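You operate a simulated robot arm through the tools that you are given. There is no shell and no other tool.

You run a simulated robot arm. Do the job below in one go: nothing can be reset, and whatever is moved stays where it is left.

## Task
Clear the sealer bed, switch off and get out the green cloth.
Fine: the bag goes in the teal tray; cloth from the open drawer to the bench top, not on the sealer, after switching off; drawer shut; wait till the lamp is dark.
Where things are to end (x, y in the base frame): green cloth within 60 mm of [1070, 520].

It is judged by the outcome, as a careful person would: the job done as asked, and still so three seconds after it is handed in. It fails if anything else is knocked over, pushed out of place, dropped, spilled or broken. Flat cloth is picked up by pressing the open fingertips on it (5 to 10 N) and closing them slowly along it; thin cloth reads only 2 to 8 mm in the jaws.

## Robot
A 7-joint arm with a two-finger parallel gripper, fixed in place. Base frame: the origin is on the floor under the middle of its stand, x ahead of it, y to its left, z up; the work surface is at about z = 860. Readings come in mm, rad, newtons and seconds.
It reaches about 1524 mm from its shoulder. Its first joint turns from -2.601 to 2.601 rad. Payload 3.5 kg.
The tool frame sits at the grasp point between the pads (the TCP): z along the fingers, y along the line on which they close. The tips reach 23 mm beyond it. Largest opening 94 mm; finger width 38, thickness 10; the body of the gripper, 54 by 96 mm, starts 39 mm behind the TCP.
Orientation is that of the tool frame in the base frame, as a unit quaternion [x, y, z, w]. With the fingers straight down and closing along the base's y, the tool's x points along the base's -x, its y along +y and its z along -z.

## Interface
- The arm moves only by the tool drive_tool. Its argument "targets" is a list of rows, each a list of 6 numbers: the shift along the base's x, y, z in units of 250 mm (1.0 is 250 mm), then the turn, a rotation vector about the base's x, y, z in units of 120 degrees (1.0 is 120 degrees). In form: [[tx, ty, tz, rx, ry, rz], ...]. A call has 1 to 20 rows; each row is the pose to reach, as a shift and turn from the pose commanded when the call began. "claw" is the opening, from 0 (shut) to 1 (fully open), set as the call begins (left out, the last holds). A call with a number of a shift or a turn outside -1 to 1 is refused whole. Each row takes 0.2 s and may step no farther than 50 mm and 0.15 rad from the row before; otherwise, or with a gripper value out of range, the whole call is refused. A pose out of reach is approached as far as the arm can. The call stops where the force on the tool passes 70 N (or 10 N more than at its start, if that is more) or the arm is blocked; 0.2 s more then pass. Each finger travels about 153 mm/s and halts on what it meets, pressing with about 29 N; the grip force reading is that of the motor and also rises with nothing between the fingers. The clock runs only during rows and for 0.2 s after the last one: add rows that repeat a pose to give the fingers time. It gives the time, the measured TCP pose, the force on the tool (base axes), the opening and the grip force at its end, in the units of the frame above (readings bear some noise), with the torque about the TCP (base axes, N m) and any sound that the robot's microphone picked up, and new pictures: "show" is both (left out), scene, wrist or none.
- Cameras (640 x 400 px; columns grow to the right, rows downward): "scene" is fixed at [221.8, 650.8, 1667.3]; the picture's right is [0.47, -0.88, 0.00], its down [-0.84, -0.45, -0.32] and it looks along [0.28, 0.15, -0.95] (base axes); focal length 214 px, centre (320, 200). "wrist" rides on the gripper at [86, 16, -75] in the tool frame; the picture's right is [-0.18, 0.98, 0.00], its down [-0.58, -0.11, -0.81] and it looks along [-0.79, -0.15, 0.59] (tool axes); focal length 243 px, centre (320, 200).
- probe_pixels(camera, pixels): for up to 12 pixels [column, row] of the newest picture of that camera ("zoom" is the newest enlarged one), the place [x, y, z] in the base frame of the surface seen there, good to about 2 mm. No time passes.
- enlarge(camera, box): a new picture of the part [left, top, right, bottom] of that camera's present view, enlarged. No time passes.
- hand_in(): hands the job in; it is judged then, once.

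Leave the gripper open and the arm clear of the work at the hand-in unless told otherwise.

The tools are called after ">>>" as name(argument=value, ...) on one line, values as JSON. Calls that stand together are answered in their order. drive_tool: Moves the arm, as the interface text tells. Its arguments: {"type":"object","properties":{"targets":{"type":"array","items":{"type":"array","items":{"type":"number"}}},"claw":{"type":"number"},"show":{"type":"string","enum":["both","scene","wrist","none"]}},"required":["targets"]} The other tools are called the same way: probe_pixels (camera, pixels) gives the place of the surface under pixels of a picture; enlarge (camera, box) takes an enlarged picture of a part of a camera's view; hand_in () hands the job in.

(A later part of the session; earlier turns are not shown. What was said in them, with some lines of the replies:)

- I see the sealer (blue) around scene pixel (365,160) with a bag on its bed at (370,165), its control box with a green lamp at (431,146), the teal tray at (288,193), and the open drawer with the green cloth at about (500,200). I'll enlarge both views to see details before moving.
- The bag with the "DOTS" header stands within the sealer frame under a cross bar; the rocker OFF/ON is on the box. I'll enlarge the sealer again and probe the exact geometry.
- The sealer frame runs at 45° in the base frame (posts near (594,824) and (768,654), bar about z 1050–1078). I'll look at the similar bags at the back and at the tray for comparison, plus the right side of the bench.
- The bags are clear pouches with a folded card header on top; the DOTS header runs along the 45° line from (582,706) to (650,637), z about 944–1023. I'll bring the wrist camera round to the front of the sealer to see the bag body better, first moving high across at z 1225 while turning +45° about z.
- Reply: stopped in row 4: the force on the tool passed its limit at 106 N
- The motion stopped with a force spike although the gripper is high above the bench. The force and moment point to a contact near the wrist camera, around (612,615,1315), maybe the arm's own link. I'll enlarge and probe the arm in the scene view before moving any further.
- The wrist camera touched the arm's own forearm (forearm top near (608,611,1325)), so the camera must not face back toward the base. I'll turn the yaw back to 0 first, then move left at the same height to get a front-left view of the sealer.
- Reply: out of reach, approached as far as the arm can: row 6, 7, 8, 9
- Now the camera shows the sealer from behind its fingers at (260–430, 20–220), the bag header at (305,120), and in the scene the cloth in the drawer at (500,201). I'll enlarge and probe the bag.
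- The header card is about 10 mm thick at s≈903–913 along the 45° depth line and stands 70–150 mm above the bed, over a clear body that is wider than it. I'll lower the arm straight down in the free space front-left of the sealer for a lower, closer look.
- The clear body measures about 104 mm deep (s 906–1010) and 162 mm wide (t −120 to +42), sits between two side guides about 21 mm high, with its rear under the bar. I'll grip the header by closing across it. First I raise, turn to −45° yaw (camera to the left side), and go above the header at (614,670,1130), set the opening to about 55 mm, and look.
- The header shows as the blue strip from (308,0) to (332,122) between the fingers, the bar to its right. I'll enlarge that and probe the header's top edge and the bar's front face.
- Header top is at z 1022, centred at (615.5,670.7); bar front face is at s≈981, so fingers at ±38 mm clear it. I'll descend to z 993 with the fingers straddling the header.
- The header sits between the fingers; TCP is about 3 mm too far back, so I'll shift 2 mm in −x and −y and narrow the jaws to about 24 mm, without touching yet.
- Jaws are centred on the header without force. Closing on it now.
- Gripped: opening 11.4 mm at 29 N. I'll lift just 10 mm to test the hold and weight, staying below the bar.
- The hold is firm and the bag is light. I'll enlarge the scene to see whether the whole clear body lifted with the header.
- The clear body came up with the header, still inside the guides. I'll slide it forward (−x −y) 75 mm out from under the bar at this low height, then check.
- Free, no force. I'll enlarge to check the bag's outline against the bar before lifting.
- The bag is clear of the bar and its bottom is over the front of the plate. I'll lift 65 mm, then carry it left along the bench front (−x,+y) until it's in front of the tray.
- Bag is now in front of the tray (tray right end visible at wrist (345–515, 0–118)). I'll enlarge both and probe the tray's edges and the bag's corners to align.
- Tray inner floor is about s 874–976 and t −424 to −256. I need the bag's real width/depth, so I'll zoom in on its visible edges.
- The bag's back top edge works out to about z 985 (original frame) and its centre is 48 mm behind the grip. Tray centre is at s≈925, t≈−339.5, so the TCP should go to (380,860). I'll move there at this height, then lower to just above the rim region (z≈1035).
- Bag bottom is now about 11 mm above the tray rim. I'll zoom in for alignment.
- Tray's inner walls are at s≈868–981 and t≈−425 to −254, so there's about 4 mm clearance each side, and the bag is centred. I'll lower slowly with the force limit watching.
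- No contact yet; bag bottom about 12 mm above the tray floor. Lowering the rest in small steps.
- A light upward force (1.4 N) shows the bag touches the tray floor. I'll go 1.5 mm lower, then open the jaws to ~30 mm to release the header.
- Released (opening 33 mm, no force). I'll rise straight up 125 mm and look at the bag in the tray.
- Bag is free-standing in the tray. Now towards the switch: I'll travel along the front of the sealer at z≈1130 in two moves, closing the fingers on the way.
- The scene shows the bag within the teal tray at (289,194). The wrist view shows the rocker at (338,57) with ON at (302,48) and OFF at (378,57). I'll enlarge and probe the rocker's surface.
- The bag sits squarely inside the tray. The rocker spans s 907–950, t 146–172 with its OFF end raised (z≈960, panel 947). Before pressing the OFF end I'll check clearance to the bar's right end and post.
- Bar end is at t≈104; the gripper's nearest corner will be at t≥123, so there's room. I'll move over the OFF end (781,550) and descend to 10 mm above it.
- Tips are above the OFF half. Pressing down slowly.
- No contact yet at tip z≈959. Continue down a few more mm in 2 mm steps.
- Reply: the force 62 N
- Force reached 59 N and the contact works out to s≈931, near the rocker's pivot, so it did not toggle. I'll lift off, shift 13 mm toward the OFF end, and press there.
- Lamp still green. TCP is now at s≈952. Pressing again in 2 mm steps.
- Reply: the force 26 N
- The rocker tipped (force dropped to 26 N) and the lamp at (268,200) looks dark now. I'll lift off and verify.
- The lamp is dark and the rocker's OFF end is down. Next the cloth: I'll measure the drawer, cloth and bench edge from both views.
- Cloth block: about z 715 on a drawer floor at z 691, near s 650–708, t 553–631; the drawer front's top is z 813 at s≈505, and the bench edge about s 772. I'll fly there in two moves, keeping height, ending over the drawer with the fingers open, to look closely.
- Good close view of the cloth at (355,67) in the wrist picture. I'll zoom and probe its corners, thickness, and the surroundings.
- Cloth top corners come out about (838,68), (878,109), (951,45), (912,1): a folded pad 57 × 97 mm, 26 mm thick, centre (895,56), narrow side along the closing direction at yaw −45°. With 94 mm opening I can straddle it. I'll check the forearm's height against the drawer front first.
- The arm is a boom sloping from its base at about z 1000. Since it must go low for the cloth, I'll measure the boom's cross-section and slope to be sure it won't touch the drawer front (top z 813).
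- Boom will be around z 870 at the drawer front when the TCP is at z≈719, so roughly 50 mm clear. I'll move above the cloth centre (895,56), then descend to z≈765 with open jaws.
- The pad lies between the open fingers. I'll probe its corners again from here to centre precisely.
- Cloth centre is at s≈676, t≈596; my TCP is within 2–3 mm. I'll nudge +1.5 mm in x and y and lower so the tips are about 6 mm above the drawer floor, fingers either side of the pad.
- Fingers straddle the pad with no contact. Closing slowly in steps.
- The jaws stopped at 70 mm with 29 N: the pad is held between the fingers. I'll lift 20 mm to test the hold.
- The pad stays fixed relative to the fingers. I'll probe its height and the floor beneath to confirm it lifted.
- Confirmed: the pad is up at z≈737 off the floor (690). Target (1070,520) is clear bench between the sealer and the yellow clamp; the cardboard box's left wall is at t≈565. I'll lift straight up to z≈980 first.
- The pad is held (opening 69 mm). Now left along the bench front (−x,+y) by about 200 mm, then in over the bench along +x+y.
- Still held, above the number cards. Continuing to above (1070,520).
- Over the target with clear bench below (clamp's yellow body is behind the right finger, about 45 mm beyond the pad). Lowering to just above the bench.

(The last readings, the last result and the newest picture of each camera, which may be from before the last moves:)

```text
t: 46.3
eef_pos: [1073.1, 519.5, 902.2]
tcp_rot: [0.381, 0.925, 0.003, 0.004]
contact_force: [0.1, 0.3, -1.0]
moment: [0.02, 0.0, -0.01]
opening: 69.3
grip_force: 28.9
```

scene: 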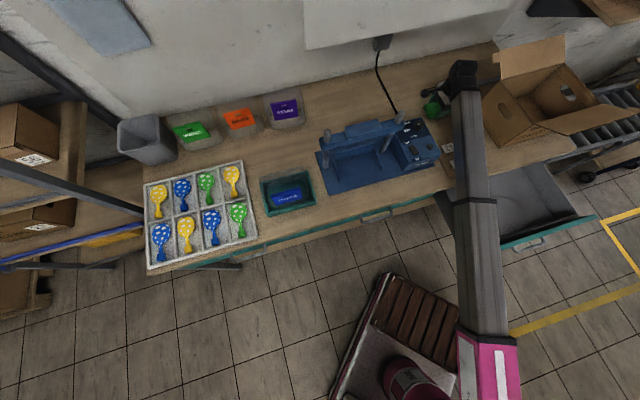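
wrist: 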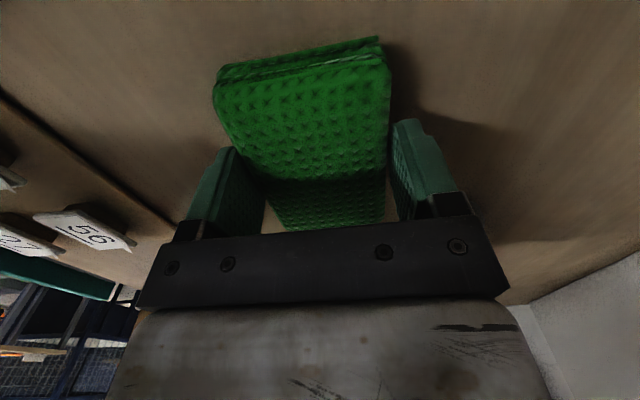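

About 11 mm to go. Lowering in small steps till touch.

>>> drive_tool(targets=[[0, 0, -0.016, 0, 0, 0], [0, 0, -0.03, 0, 0, 0], [0, 0, -0.04, 0, 0, 0], [0, 0, -0.048, 0, 0, 0], [0, 0, -0.048, 0, 0, 0]], show="wrist")

```text
t: 47.5
eef_pos: [1072.3, 520.0, 891.4]
tcp_rot: [0.382, 0.924, 0.003, 0.003]
contact_force: [3.7, 0.7, 27.3]
moment: [-0.18, 0.17, 0.06]
opening: 69.0
grip_force: 29.6
```

wrist: 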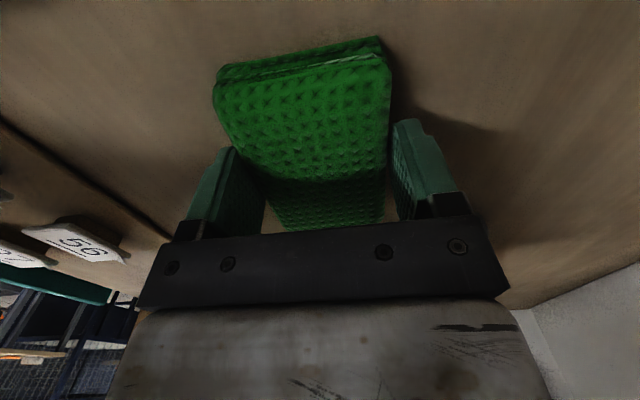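

The pad rests on the bench (27 N up). I'll open the jaws to release, then rise straight up.

>>> drive_tool(targets=[[0, 0, 0.004, 0, 0, 0], [0, 0, 0.004, 0, 0, 0], [0, 0, 0.004, 0, 0, 0]], claw=1.0, show="wrist")

>>> drive_tool(targets=[[0, 0, 0.06, 0, 0, 0], [0, 0, 0.18, 0, 0, 0], [0, 0, 0.34, 0, 0, 0], [0, 0, 0.5, 0, 0, 0], [0, 0, 0.5, 0, 0, 0]], show="both")

```text
t: 48.3
eef_pos: [1072.3, 522.2, 889.5]
tcp_rot: [0.381, 0.925, 0.001, 0.003]
contact_force: [-0.4, -0.3, -0.8]
moment: [-0.03, 0.01, 0.01]
opening: 94.1
grip_force: 0.0
```

wrist: 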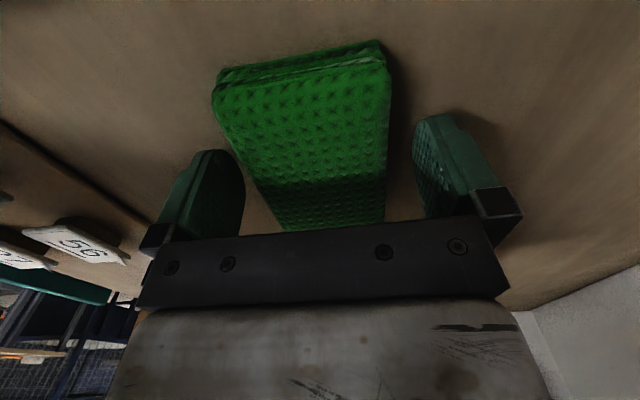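

```text
t: 49.5
eef_pos: [1069.6, 523.2, 1014.6]
tcp_rot: [0.381, 0.924, 0.002, 0.004]
contact_force: [-0.2, 1.0, 0.0]
moment: [0.0, 0.01, -0.02]
opening: 94.0
grip_force: 0.0
```

scene: 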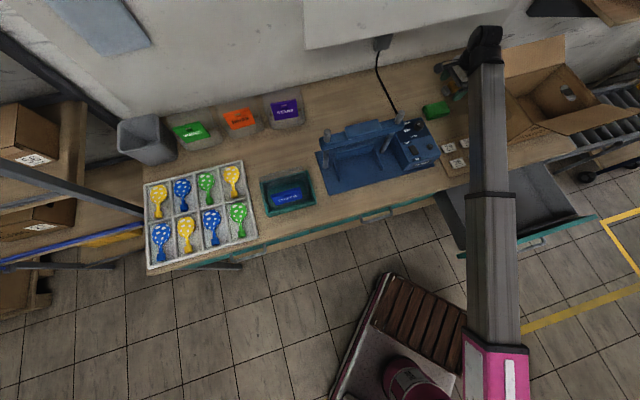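
wrist: 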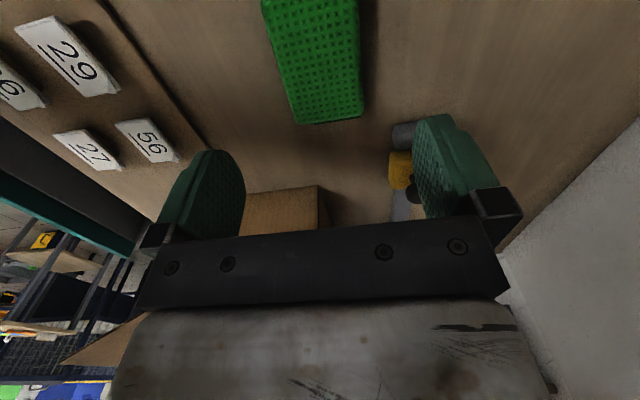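

Cloth is on the bench at scene (436,110). I'll check its position, and probe the closed drawers' fronts and the open drawer's front panel/handle to plan the push.

>>> probe_pixels(camera="wrist", pixels=[[298, 122], [362, 114], [330, 60], [268, 10], [355, 8], [312, 60], [400, 175], [390, 135], [140, 45], [180, 100]])

>>> probe_pixels(camera="scene", pixels=[[436, 110], [300, 238], [350, 222], [375, 215], [420, 202], [200, 265], [590, 217], [560, 227], [545, 236], [530, 245], [470, 258], [575, 221]])

>>> enlarge(camera="scene", box=[420, 170, 620, 290])

```text
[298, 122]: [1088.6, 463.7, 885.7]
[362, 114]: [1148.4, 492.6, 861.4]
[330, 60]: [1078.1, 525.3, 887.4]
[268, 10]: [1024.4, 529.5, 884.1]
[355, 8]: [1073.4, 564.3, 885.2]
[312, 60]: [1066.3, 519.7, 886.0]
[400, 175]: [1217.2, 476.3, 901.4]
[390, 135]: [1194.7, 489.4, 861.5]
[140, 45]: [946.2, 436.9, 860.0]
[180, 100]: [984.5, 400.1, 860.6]
```

```text
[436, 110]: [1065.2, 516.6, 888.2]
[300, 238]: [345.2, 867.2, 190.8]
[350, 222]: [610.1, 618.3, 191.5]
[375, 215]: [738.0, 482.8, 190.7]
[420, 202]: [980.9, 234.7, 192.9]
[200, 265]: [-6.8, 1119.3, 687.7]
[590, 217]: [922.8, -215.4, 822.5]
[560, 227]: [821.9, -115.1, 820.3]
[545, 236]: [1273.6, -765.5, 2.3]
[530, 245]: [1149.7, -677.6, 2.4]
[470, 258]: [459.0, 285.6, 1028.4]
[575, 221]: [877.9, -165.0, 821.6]
```

```text
3.20 times, centred on (520, 230) of scene
```

zoom: 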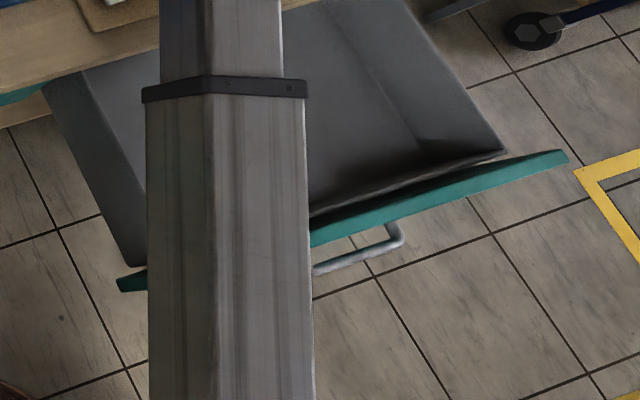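

Cloth centre is about (1068,520) — on target. I need the closed drawers' front plane for reference; zooming there.

>>> enlarge(camera="scene", box=[330, 180, 450, 240])

>>> probe_pixels(camera="zoom", pixels=[[100, 205], [200, 175], [300, 145], [320, 135], [230, 195], [290, 180], [400, 115], [200, 165], [100, 195], [250, 205], [150, 185], [330, 160]])

```text
5.33 times, centred on (390, 210) of scene
```

zoom: 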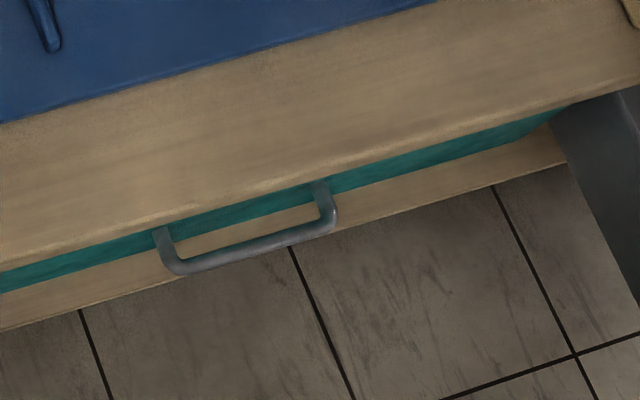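

```text
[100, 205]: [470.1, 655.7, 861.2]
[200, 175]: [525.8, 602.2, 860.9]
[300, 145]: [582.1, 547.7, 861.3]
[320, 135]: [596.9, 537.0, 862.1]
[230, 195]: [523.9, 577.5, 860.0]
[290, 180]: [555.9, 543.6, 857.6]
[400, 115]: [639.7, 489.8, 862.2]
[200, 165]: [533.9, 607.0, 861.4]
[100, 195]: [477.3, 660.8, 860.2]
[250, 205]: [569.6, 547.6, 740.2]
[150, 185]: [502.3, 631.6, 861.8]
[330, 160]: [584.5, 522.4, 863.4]
```

Closed drawer fronts sit at s≈790 (13 mm behind the bench edge at s≈777); the open one is at s≈502 with panel top z≈821, so it needs about 290 mm of push. I'll push beside the handle with closed fingers tilted forward so the gripper body stays clear of the bench edge. First retreat from the cloth: up, then back along −x−y.

>>> drive_tool(targets=[[0, 0, 0.16, 0, 0, 0], [-0.08, -0.08, 0.24, 0, 0, 0], [-0.2, -0.2, 0.24, 0, 0, 0], [-0.32, -0.32, 0.24, 0, 0, 0], [-0.44, -0.44, 0.24, 0, 0, 0], [-0.56, -0.56, 0.22, 0, 0, 0], [-0.68, -0.68, 0.18, 0, 0, 0], [-0.8, -0.8, 0.14, 0, 0, 0], [-0.92, -0.92, 0.1, 0, 0, 0], [-0.98, -0.98, 0.06, 0, 0, 0]], claw=0.0, show="scene")

```text
t: 51.7
eef_pos: [825.9, 276.3, 1029.2]
tcp_rot: [0.381, 0.925, 0.002, 0.003]
contact_force: [-0.2, -0.9, 0.2]
moment: [-0.01, 0.02, 0.0]
opening: 0.0
grip_force: 28.9
```

scene: 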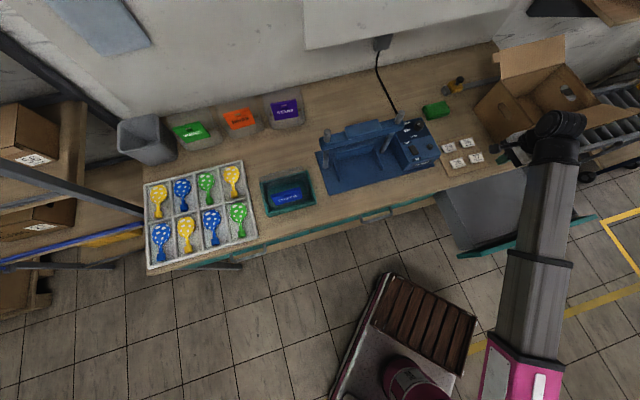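

All undisturbed. Swinging right in front of the drawer at z≈1010, two moves.

>>> drive_tool(targets=[[-0.04, -0.16, -0.01, 0, 0, 0], [-0.08, -0.32, -0.02, 0, 0, 0], [-0.12, -0.48, -0.03, 0, 0, 0], [-0.16, -0.64, -0.04, 0, 0, 0], [-0.2, -0.8, -0.05, 0, 0, 0], [-0.22, -0.96, -0.06, 0, 0, 0]], show="none")

>>> drive_tool(targets=[[0, -0.16, 0, 0, 0, 0], [0, -0.32, 0, 0, 0, 0], [0, -0.48, 0, 0, 0, 0], [0, -0.64, 0, 0, 0, 0], [0, -0.8, 0, 0, 0, 0], [0, -0.96, 0, 0, 0, 0]], show="both")

```text
t: 53.1
eef_pos: [769.7, 36.5, 1017.7]
tcp_rot: [0.38, 0.925, 0.003, 0.003]
contact_force: [-0.8, -0.1, -1.5]
moment: [0.04, 0.03, -0.01]
opening: 0.0
grip_force: 28.9
```

```text
t: 54.5
eef_pos: [772.4, -201.5, 1015.9]
tcp_rot: [0.381, 0.925, 0.001, 0.003]
contact_force: [0.3, 0.2, 0.0]
moment: [-0.02, -0.02, 0.01]
opening: 0.2
grip_force: 29.5
```

scene: 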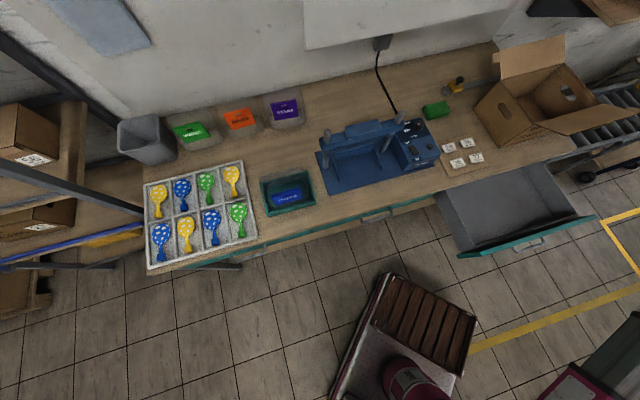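
wrist: 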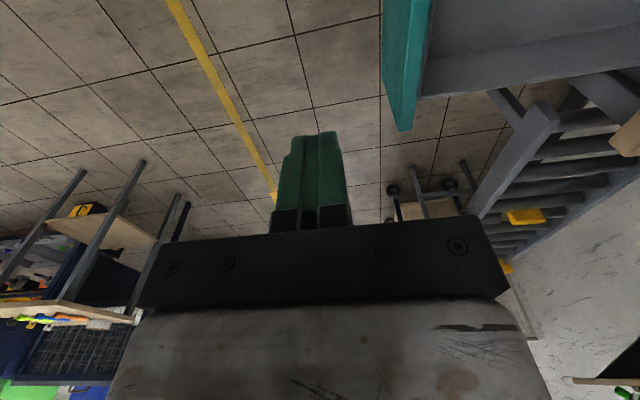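

Clear view of the drawer now. I'll enlarge it to measure the panel and handle.

>>> enlarge(camera="scene", box=[440, 150, 620, 270])

>>> probe_pixels(camera="zoom", pixels=[[70, 368], [200, 330], [300, 302], [400, 275], [520, 238], [270, 325], [320, 338], [365, 325], [265, 340], [380, 310], [60, 373], [545, 232]])

>>> probe_pixels(camera="wrist", pixels=[[400, 120], [388, 80], [385, 30], [410, 100], [415, 60], [430, 60], [395, 125], [500, 50], [403, 20]])

```text
3.33 times, centred on (530, 210) of scene
```

zoom: 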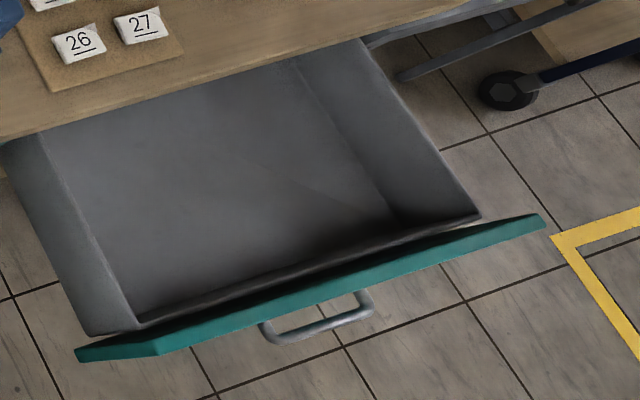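

```text
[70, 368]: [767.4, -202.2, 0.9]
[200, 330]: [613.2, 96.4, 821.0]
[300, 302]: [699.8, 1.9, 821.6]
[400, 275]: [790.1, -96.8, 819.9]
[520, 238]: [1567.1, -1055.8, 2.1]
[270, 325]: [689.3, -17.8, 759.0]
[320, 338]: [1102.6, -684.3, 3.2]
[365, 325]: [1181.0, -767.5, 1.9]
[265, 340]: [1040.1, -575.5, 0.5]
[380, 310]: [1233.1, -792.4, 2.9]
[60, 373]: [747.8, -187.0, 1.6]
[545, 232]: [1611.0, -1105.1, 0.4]
```

```text
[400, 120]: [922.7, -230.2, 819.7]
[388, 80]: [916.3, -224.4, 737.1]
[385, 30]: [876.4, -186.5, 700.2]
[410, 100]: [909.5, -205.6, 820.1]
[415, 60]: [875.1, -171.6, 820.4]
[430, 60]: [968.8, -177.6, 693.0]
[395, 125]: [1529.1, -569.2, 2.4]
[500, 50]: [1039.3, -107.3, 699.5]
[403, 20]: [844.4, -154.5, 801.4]
```

Panel front face is at s≈488, top z≈820; handle at z≈759, t≈500–620. I'll push at t≈690 (right of the handle), tip z≈762. Tilting the closed fingers 65° forward here in free air first.

>>> drive_tool(targets=[[0.006, 0.005, 0, 0.0479, -0.0479, 0], [0.012, 0.01, 0, 0.0958, -0.0958, 0], [0.018, 0.015, 0, 0.1437, -0.1437, 0], [0.024, 0.02, 0, 0.1916, -0.1916, 0], [0.03, 0.025, 0, 0.2395, -0.2395, 0], [0.036, 0.03, 0, 0.2874, -0.2874, 0], [0.042, 0.035, 0, 0.3353, -0.3353, 0], [0.05, 0.04, 0, 0.383, -0.383, 0], [0.05, 0.04, 0, 0.383, -0.383, 0]], show="both")

```text
t: 56.5
eef_pos: [784.2, -192.6, 1016.9]
tcp_rot: [0.322, 0.777, 0.499, 0.21]
contact_force: [0.3, 0.5, 0.0]
moment: [0.01, 0.02, 0.02]
opening: 0.0
grip_force: 29.5
```

scene: 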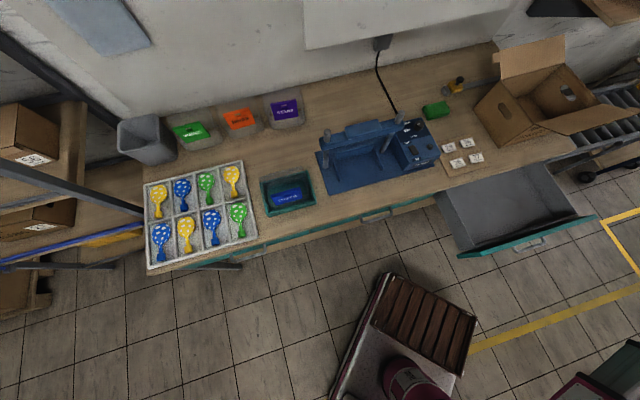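
wrist: 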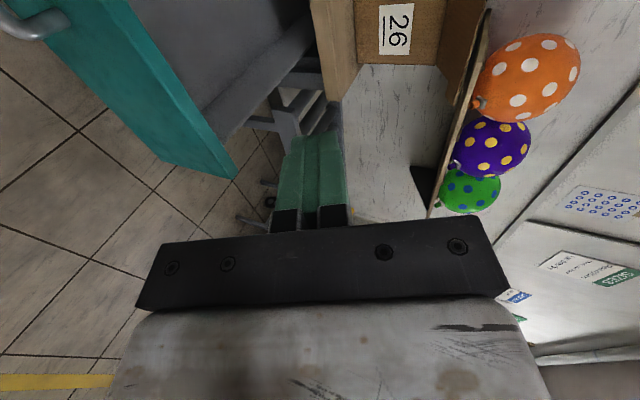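

Tilt reached cleanly (fingers now point into the bench, 25° below horizontal). Lowering to z≈772 in front of the panel.

>>> drive_tool(targets=[[0, 0, -0.18, 0, 0, 0], [0, 0, -0.36, 0, 0, 0], [0, 0, -0.54, 0, 0, 0], [0, 0, -0.72, 0, 0, 0], [0, 0, -0.88, 0, 0, 0], [0, 0, -0.98, 0, 0, 0], [0, 0, -0.98, 0, 0, 0]], show="both")

```text
t: 58.1
eef_pos: [784.7, -191.7, 768.9]
tcp_rot: [0.322, 0.778, 0.498, 0.209]
contact_force: [0.4, -0.5, 0.4]
moment: [-0.01, 0.0, 0.0]
opening: 0.0
grip_force: 29.3
```

scene: 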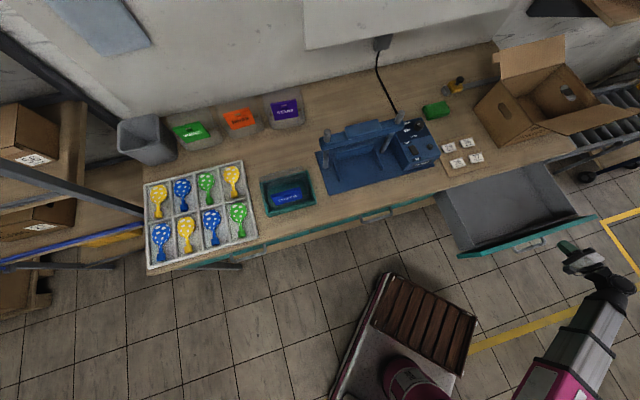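
wrist: 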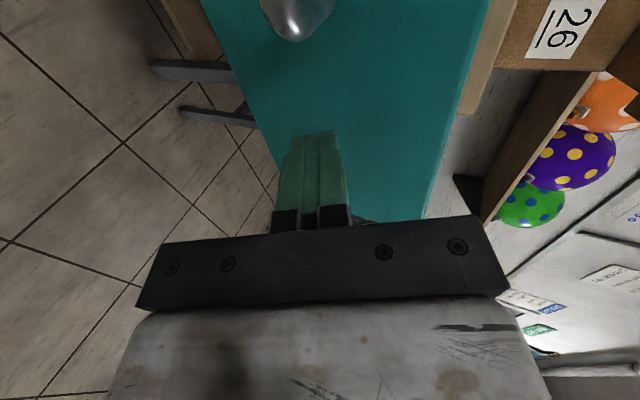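

The fingers face the teal panel beside the handle. Pushing gently in +x+y: about 25 mm per row, first 200 mm.

>>> drive_tool(targets=[[0.07, 0.07, 0, 0, 0, 0], [0.12, 0.12, 0, 0, 0, 0], [0.16, 0.16, 0, 0, 0, 0], [0.21, 0.21, 0, 0, 0, 0], [0.27, 0.27, 0, 0, 0, 0], [0.34, 0.34, 0, 0, 0, 0], [0.41, 0.41, 0, 0, 0, 0], [0.48, 0.48, 0, 0, 0, 0], [0.55, 0.55, 0, 0, 0, 0]], show="both")

```text
t: 60.1
eef_pos: [920.1, -55.1, 769.9]
tcp_rot: [0.323, 0.777, 0.497, 0.209]
contact_force: [-0.2, 0.3, 0.5]
moment: [-0.02, 0.0, -0.03]
opening: 0.0
grip_force: 28.9
```

scene: 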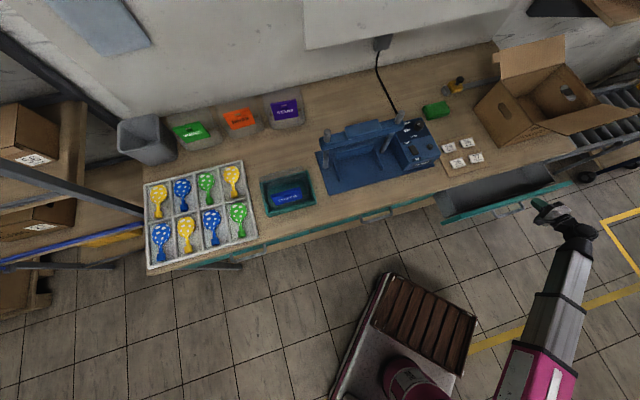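
wrist: 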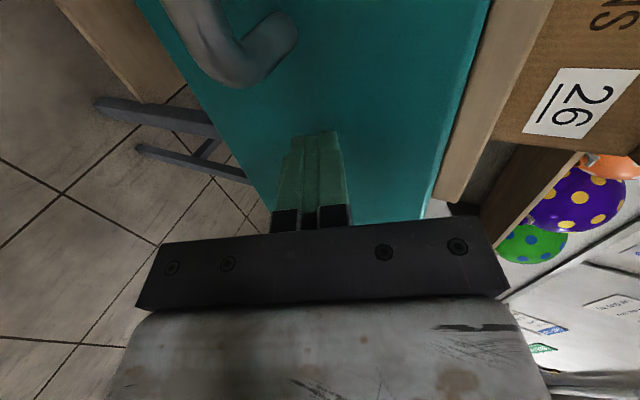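

The drawer is sliding in smoothly with hardly any force. About 158 mm to go; pushing another 130 mm.

>>> drive_tool(targets=[[0.05, 0.05, 0, 0, 0, 0], [0.11, 0.11, 0, 0, 0, 0], [0.17, 0.17, 0, 0, 0, 0], [0.23, 0.23, 0, 0, 0, 0], [0.29, 0.29, 0, 0, 0, 0], [0.34, 0.34, 0, 0, 0, 0], [0.37, 0.37, 0, 0, 0, 0], [0.37, 0.37, 0, 0, 0, 0]], show="both")

```text
t: 61.9
eef_pos: [1011.7, 36.0, 770.0]
tcp_rot: [0.322, 0.778, 0.497, 0.209]
contact_force: [-0.2, 0.2, 0.6]
moment: [-0.01, -0.03, -0.03]
opening: 0.0
grip_force: 28.8
```

scene: 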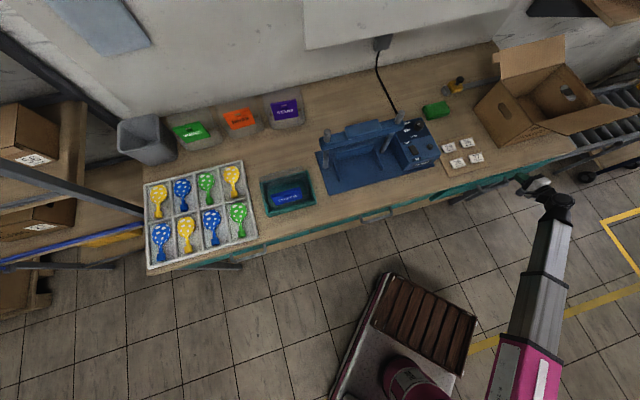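
wrist: 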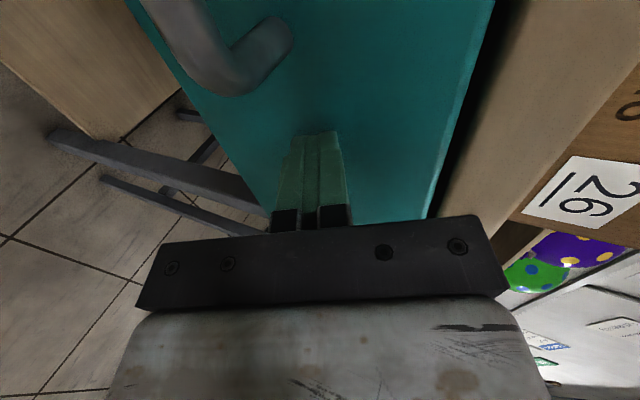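

About 28 mm left. Pushing the last bit in small steps and watching the force.

>>> drive_tool(targets=[[0.02, 0.02, 0, 0, 0, 0], [0.04, 0.04, 0, 0, 0, 0], [0.055, 0.055, 0, 0, 0, 0], [0.065, 0.065, 0, 0, 0, 0], [0.065, 0.065, 0, 0, 0, 0]], show="both")

```text
t: 63.1
eef_pos: [1027.4, 50.9, 770.7]
tcp_rot: [0.322, 0.778, 0.498, 0.209]
contact_force: [-23.9, -15.6, 0.9]
moment: [0.0, 0.0, 0.3]
opening: 0.0
grip_force: 28.7
```

scene: 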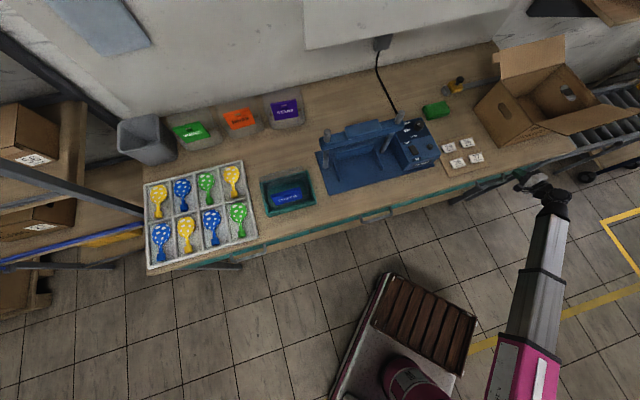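
wrist: 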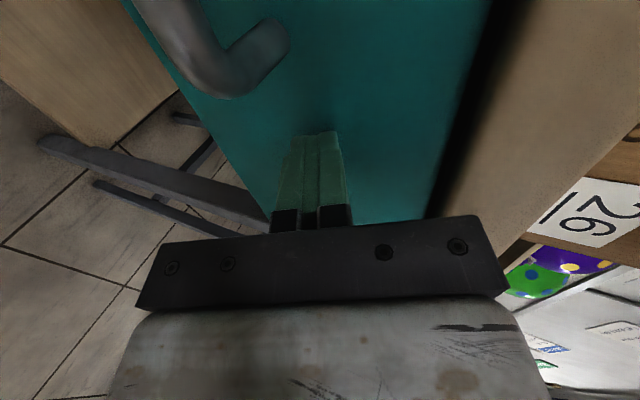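

Resistance 28 N straight back with almost no moment: contact is at the panel. I'll probe the panel plane to see whether it's fully home (closed ones are at s≈790).

>>> probe_pixels(camera="wrist", pixels=[[400, 100], [380, 40], [420, 150], [350, 90], [250, 120], [480, 60], [500, 100], [300, 100], [400, 190], [230, 40], [550, 80]])

>>> enlarge(camera="scene", box=[340, 130, 600, 240])

```text
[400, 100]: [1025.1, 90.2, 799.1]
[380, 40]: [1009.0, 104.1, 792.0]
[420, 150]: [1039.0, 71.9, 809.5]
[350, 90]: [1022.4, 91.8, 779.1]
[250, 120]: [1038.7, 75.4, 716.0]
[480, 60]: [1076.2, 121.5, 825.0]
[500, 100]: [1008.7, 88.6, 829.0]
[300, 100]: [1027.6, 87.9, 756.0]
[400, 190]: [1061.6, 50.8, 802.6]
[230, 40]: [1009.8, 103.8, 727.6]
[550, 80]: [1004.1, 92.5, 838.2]
```

```text
2.46 times, centred on (470, 185) of scene
```

zoom: 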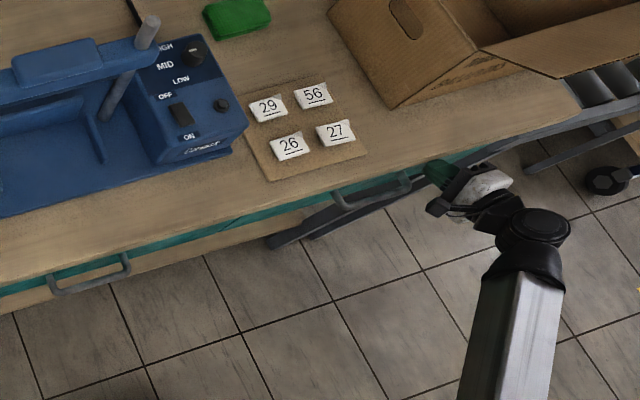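

Panel plane is now s≈788. I'll compare with the neighbouring closed drawer's front plane via the zoom.

>>> probe_pixels(camera="zoom", pixels=[[30, 282], [150, 246], [200, 230], [100, 262], [230, 222], [300, 205], [320, 203], [270, 212], [380, 180], [420, 168], [15, 288], [180, 238]])

```text
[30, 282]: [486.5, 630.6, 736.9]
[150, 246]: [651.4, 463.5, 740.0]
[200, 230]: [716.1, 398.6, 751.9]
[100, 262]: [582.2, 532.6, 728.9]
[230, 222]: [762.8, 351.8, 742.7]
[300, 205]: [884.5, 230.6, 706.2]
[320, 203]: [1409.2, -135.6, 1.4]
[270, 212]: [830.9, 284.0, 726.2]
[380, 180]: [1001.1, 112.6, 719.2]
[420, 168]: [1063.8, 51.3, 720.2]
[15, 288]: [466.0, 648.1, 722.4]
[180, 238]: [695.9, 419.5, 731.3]
```

Both panels are at s≈788, so the drawer is fully shut. I'll back the fingers straight off along −x−y.

>>> drive_tool(targets=[[-0.02, -0.02, 0, 0, 0, 0], [-0.08, -0.08, 0, 0, 0, 0], [-0.18, -0.18, 0, 0, 0, 0], [-0.3, -0.3, 0, 0, 0, 0], [-0.42, -0.42, 0.02, 0, 0, 0], [-0.54, -0.54, 0.06, 0, 0, 0], [-0.66, -0.66, 0.1, 0, 0, 0], [-0.76, -0.76, 0.16, 0, 0, 0]], show="both")

```text
t: 64.9
eef_pos: [841.2, -134.7, 809.0]
tcp_rot: [0.322, 0.778, 0.497, 0.209]
contact_force: [-0.5, -0.2, 0.6]
moment: [0.02, -0.01, 0.02]
opening: 0.1
grip_force: 28.9
```

scene: 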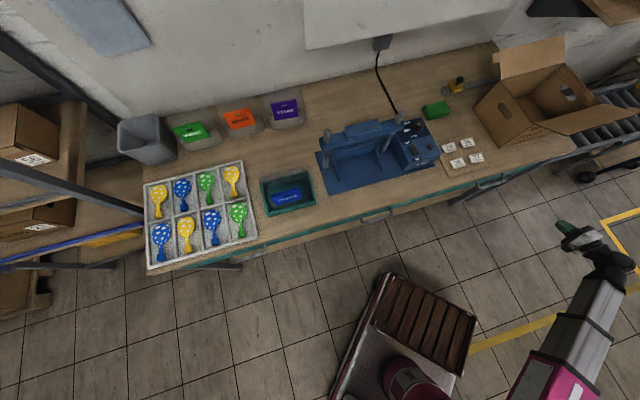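
wrist: 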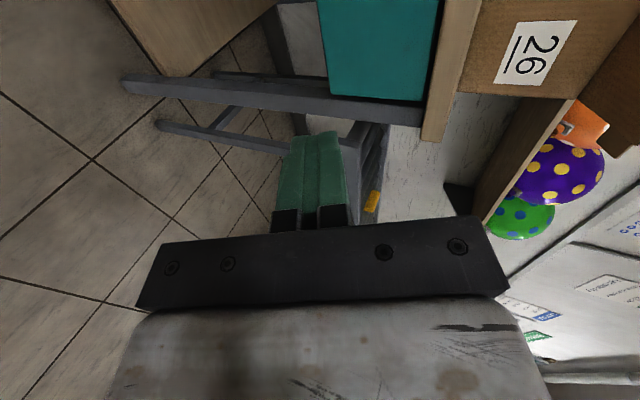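

The drawer is shut and stays. I'll raise the arm, bring it upright, and open the gripper, clear of the bench.

>>> drive_tool(targets=[[0, 0, 0.1, -0.0479, 0.0479, 0], [-0.02, -0.02, 0.22, -0.0958, 0.0958, 0], [-0.04, -0.04, 0.34, -0.1437, 0.1437, 0], [-0.06, -0.06, 0.46, -0.1916, 0.1916, 0], [-0.08, -0.08, 0.58, -0.2395, 0.2395, 0], [-0.08, -0.08, 0.7, -0.2874, 0.2874, 0], [-0.08, -0.08, 0.8, -0.3353, 0.3353, 0], [-0.08, -0.08, 0.86, -0.383, 0.383, 0], [-0.08, -0.08, 0.86, -0.383, 0.383, 0]], claw=1.0, show="both")

>>> enlarge(camera="scene", box=[310, 60, 590, 240])

>>> enlarge(camera="scene", box=[380, 90, 460, 180])

>>> enlarge(camera="scene", box=[110, 80, 340, 280])

```text
t: 66.9
eef_pos: [819.3, -157.4, 1027.1]
tcp_rot: [0.382, 0.924, 0.001, 0.003]
contact_force: [0.3, -0.4, 0.0]
moment: [0.03, 0.02, 0.0]
opening: 93.9
grip_force: 0.0
```

scene: 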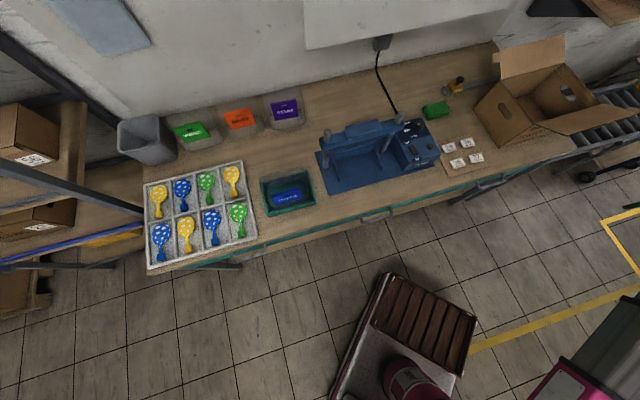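
wrist: 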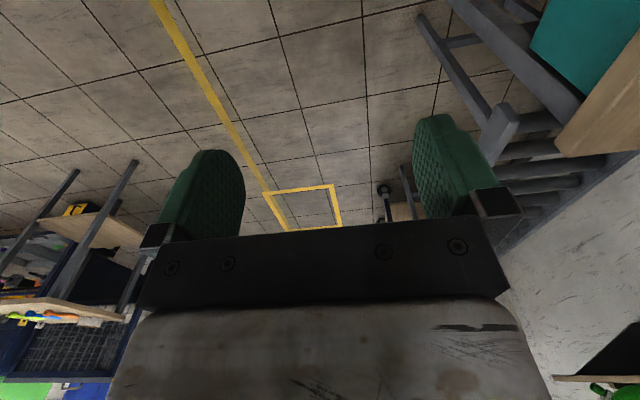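

```text
2.22 times, centred on (450, 150) of scene
```

zoom: 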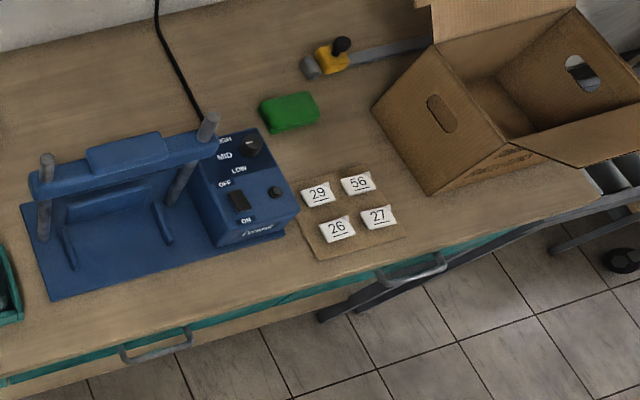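

```text
4.44 times, centred on (420, 135) of scene
```

zoom: 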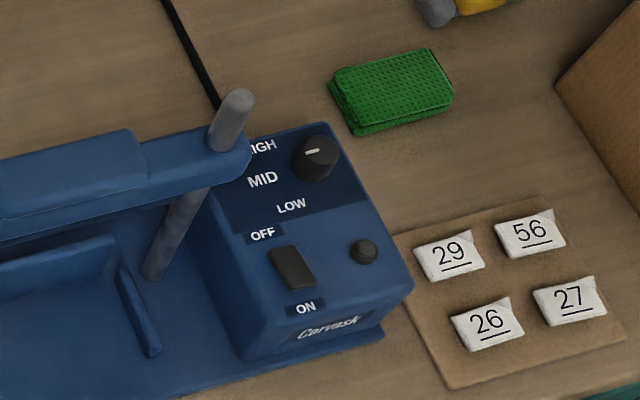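

```text
2.00 times, centred on (225, 180) of scene
```

zoom: 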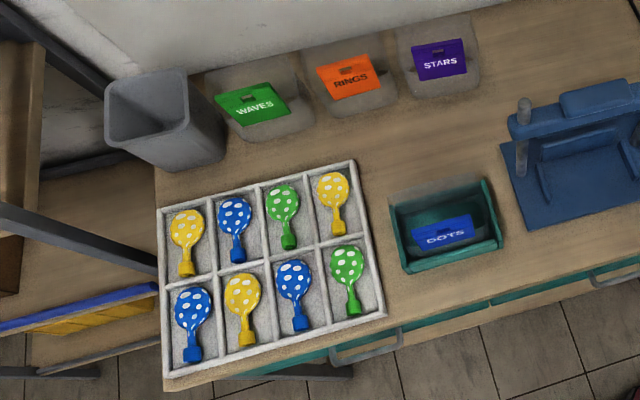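

Bag in the teal tray, cloth on the bench near (1068,520), drawer flush, rocker OFF and lamp dark. I'll wait about two seconds and check once more that everything stays so.

>>> drive_tool(targets=[[0, 0, 0, 0, 0, 0], [0, 0, 0, 0, 0, 0], [0, 0, 0, 0, 0, 0], [0, 0, 0, 0, 0, 0], [0, 0, 0, 0, 0, 0], [0, 0, 0, 0, 0, 0], [0, 0, 0, 0, 0, 0], [0, 0, 0, 0, 0, 0], [0, 0, 0, 0, 0, 0], [0, 0, 0, 0, 0, 0]], claw=1.0, show="scene")

>>> enlarge(camera="scene", box=[380, 90, 460, 180])

>>> probe_pixels(camera="zoom", pixels=[[395, 85], [340, 80], [425, 60], [445, 100], [360, 125], [290, 265], [363, 250]])

```text
t: 69.1
eef_pos: [820.1, -156.8, 1026.5]
tcp_rot: [0.38, 0.925, 0.001, 0.003]
contact_force: [-0.1, -0.2, -0.2]
moment: [0.01, -0.03, -0.02]
opening: 93.8
grip_force: 0.0
```

scene: 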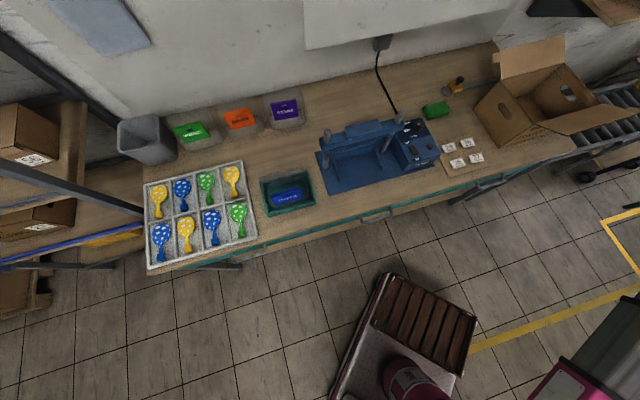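

```text
4.44 times, centred on (420, 135) of scene
```

zoom: 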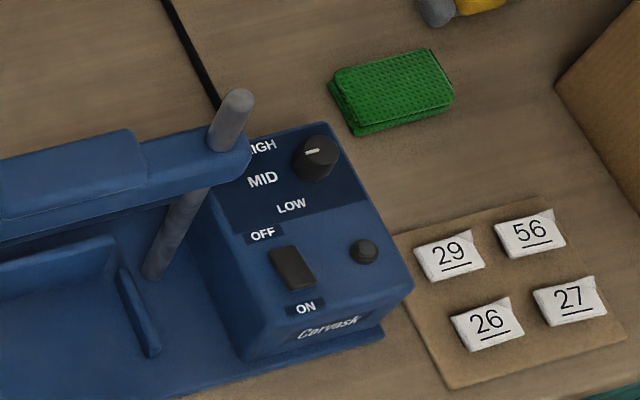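

```text
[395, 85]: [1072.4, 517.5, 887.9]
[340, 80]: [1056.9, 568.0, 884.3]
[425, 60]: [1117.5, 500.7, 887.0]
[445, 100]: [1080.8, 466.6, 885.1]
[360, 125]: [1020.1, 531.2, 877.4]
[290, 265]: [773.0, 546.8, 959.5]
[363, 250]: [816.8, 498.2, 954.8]
```

The lamp is still dark, the cloth centre reads about (1072,518), the drawer is flush, the bag is in the tray, and the gripper is open and clear of the bench. Handing in.

>>> hand_in()

```text
The job is handed in.
```

I cleared the sealer bed, switched the sealer off, got the green cloth out and shut the drawer, then handed the job in. I have not seen a verdict; the readings below are from just before hand-in.

- **Bag:** the DOTS bag is standing inside the teal tray.
- **Sealer:** the rocker is at OFF. The lamp went dark straight away and stayed dark.
- **Cloth:** I took it from the drawer after switching off. It lies on the bench with its centre at about (1072, 518), within the 60 mm allowed.
- **Drawer:** its front is level with the closed drawer next to it.
- **Arm:** the gripper is open and the arm is clear of the bench.

**Stops and hard presses:**
- Early on, a move stopped when the wrist camera touched the arm's own forearm, high above the bench.
- The first press on the switch landed near its pivot, at about 60 N, and did not turn it off. A second press nearer the OFF end did.

Nothing else looked moved in the last pictures.
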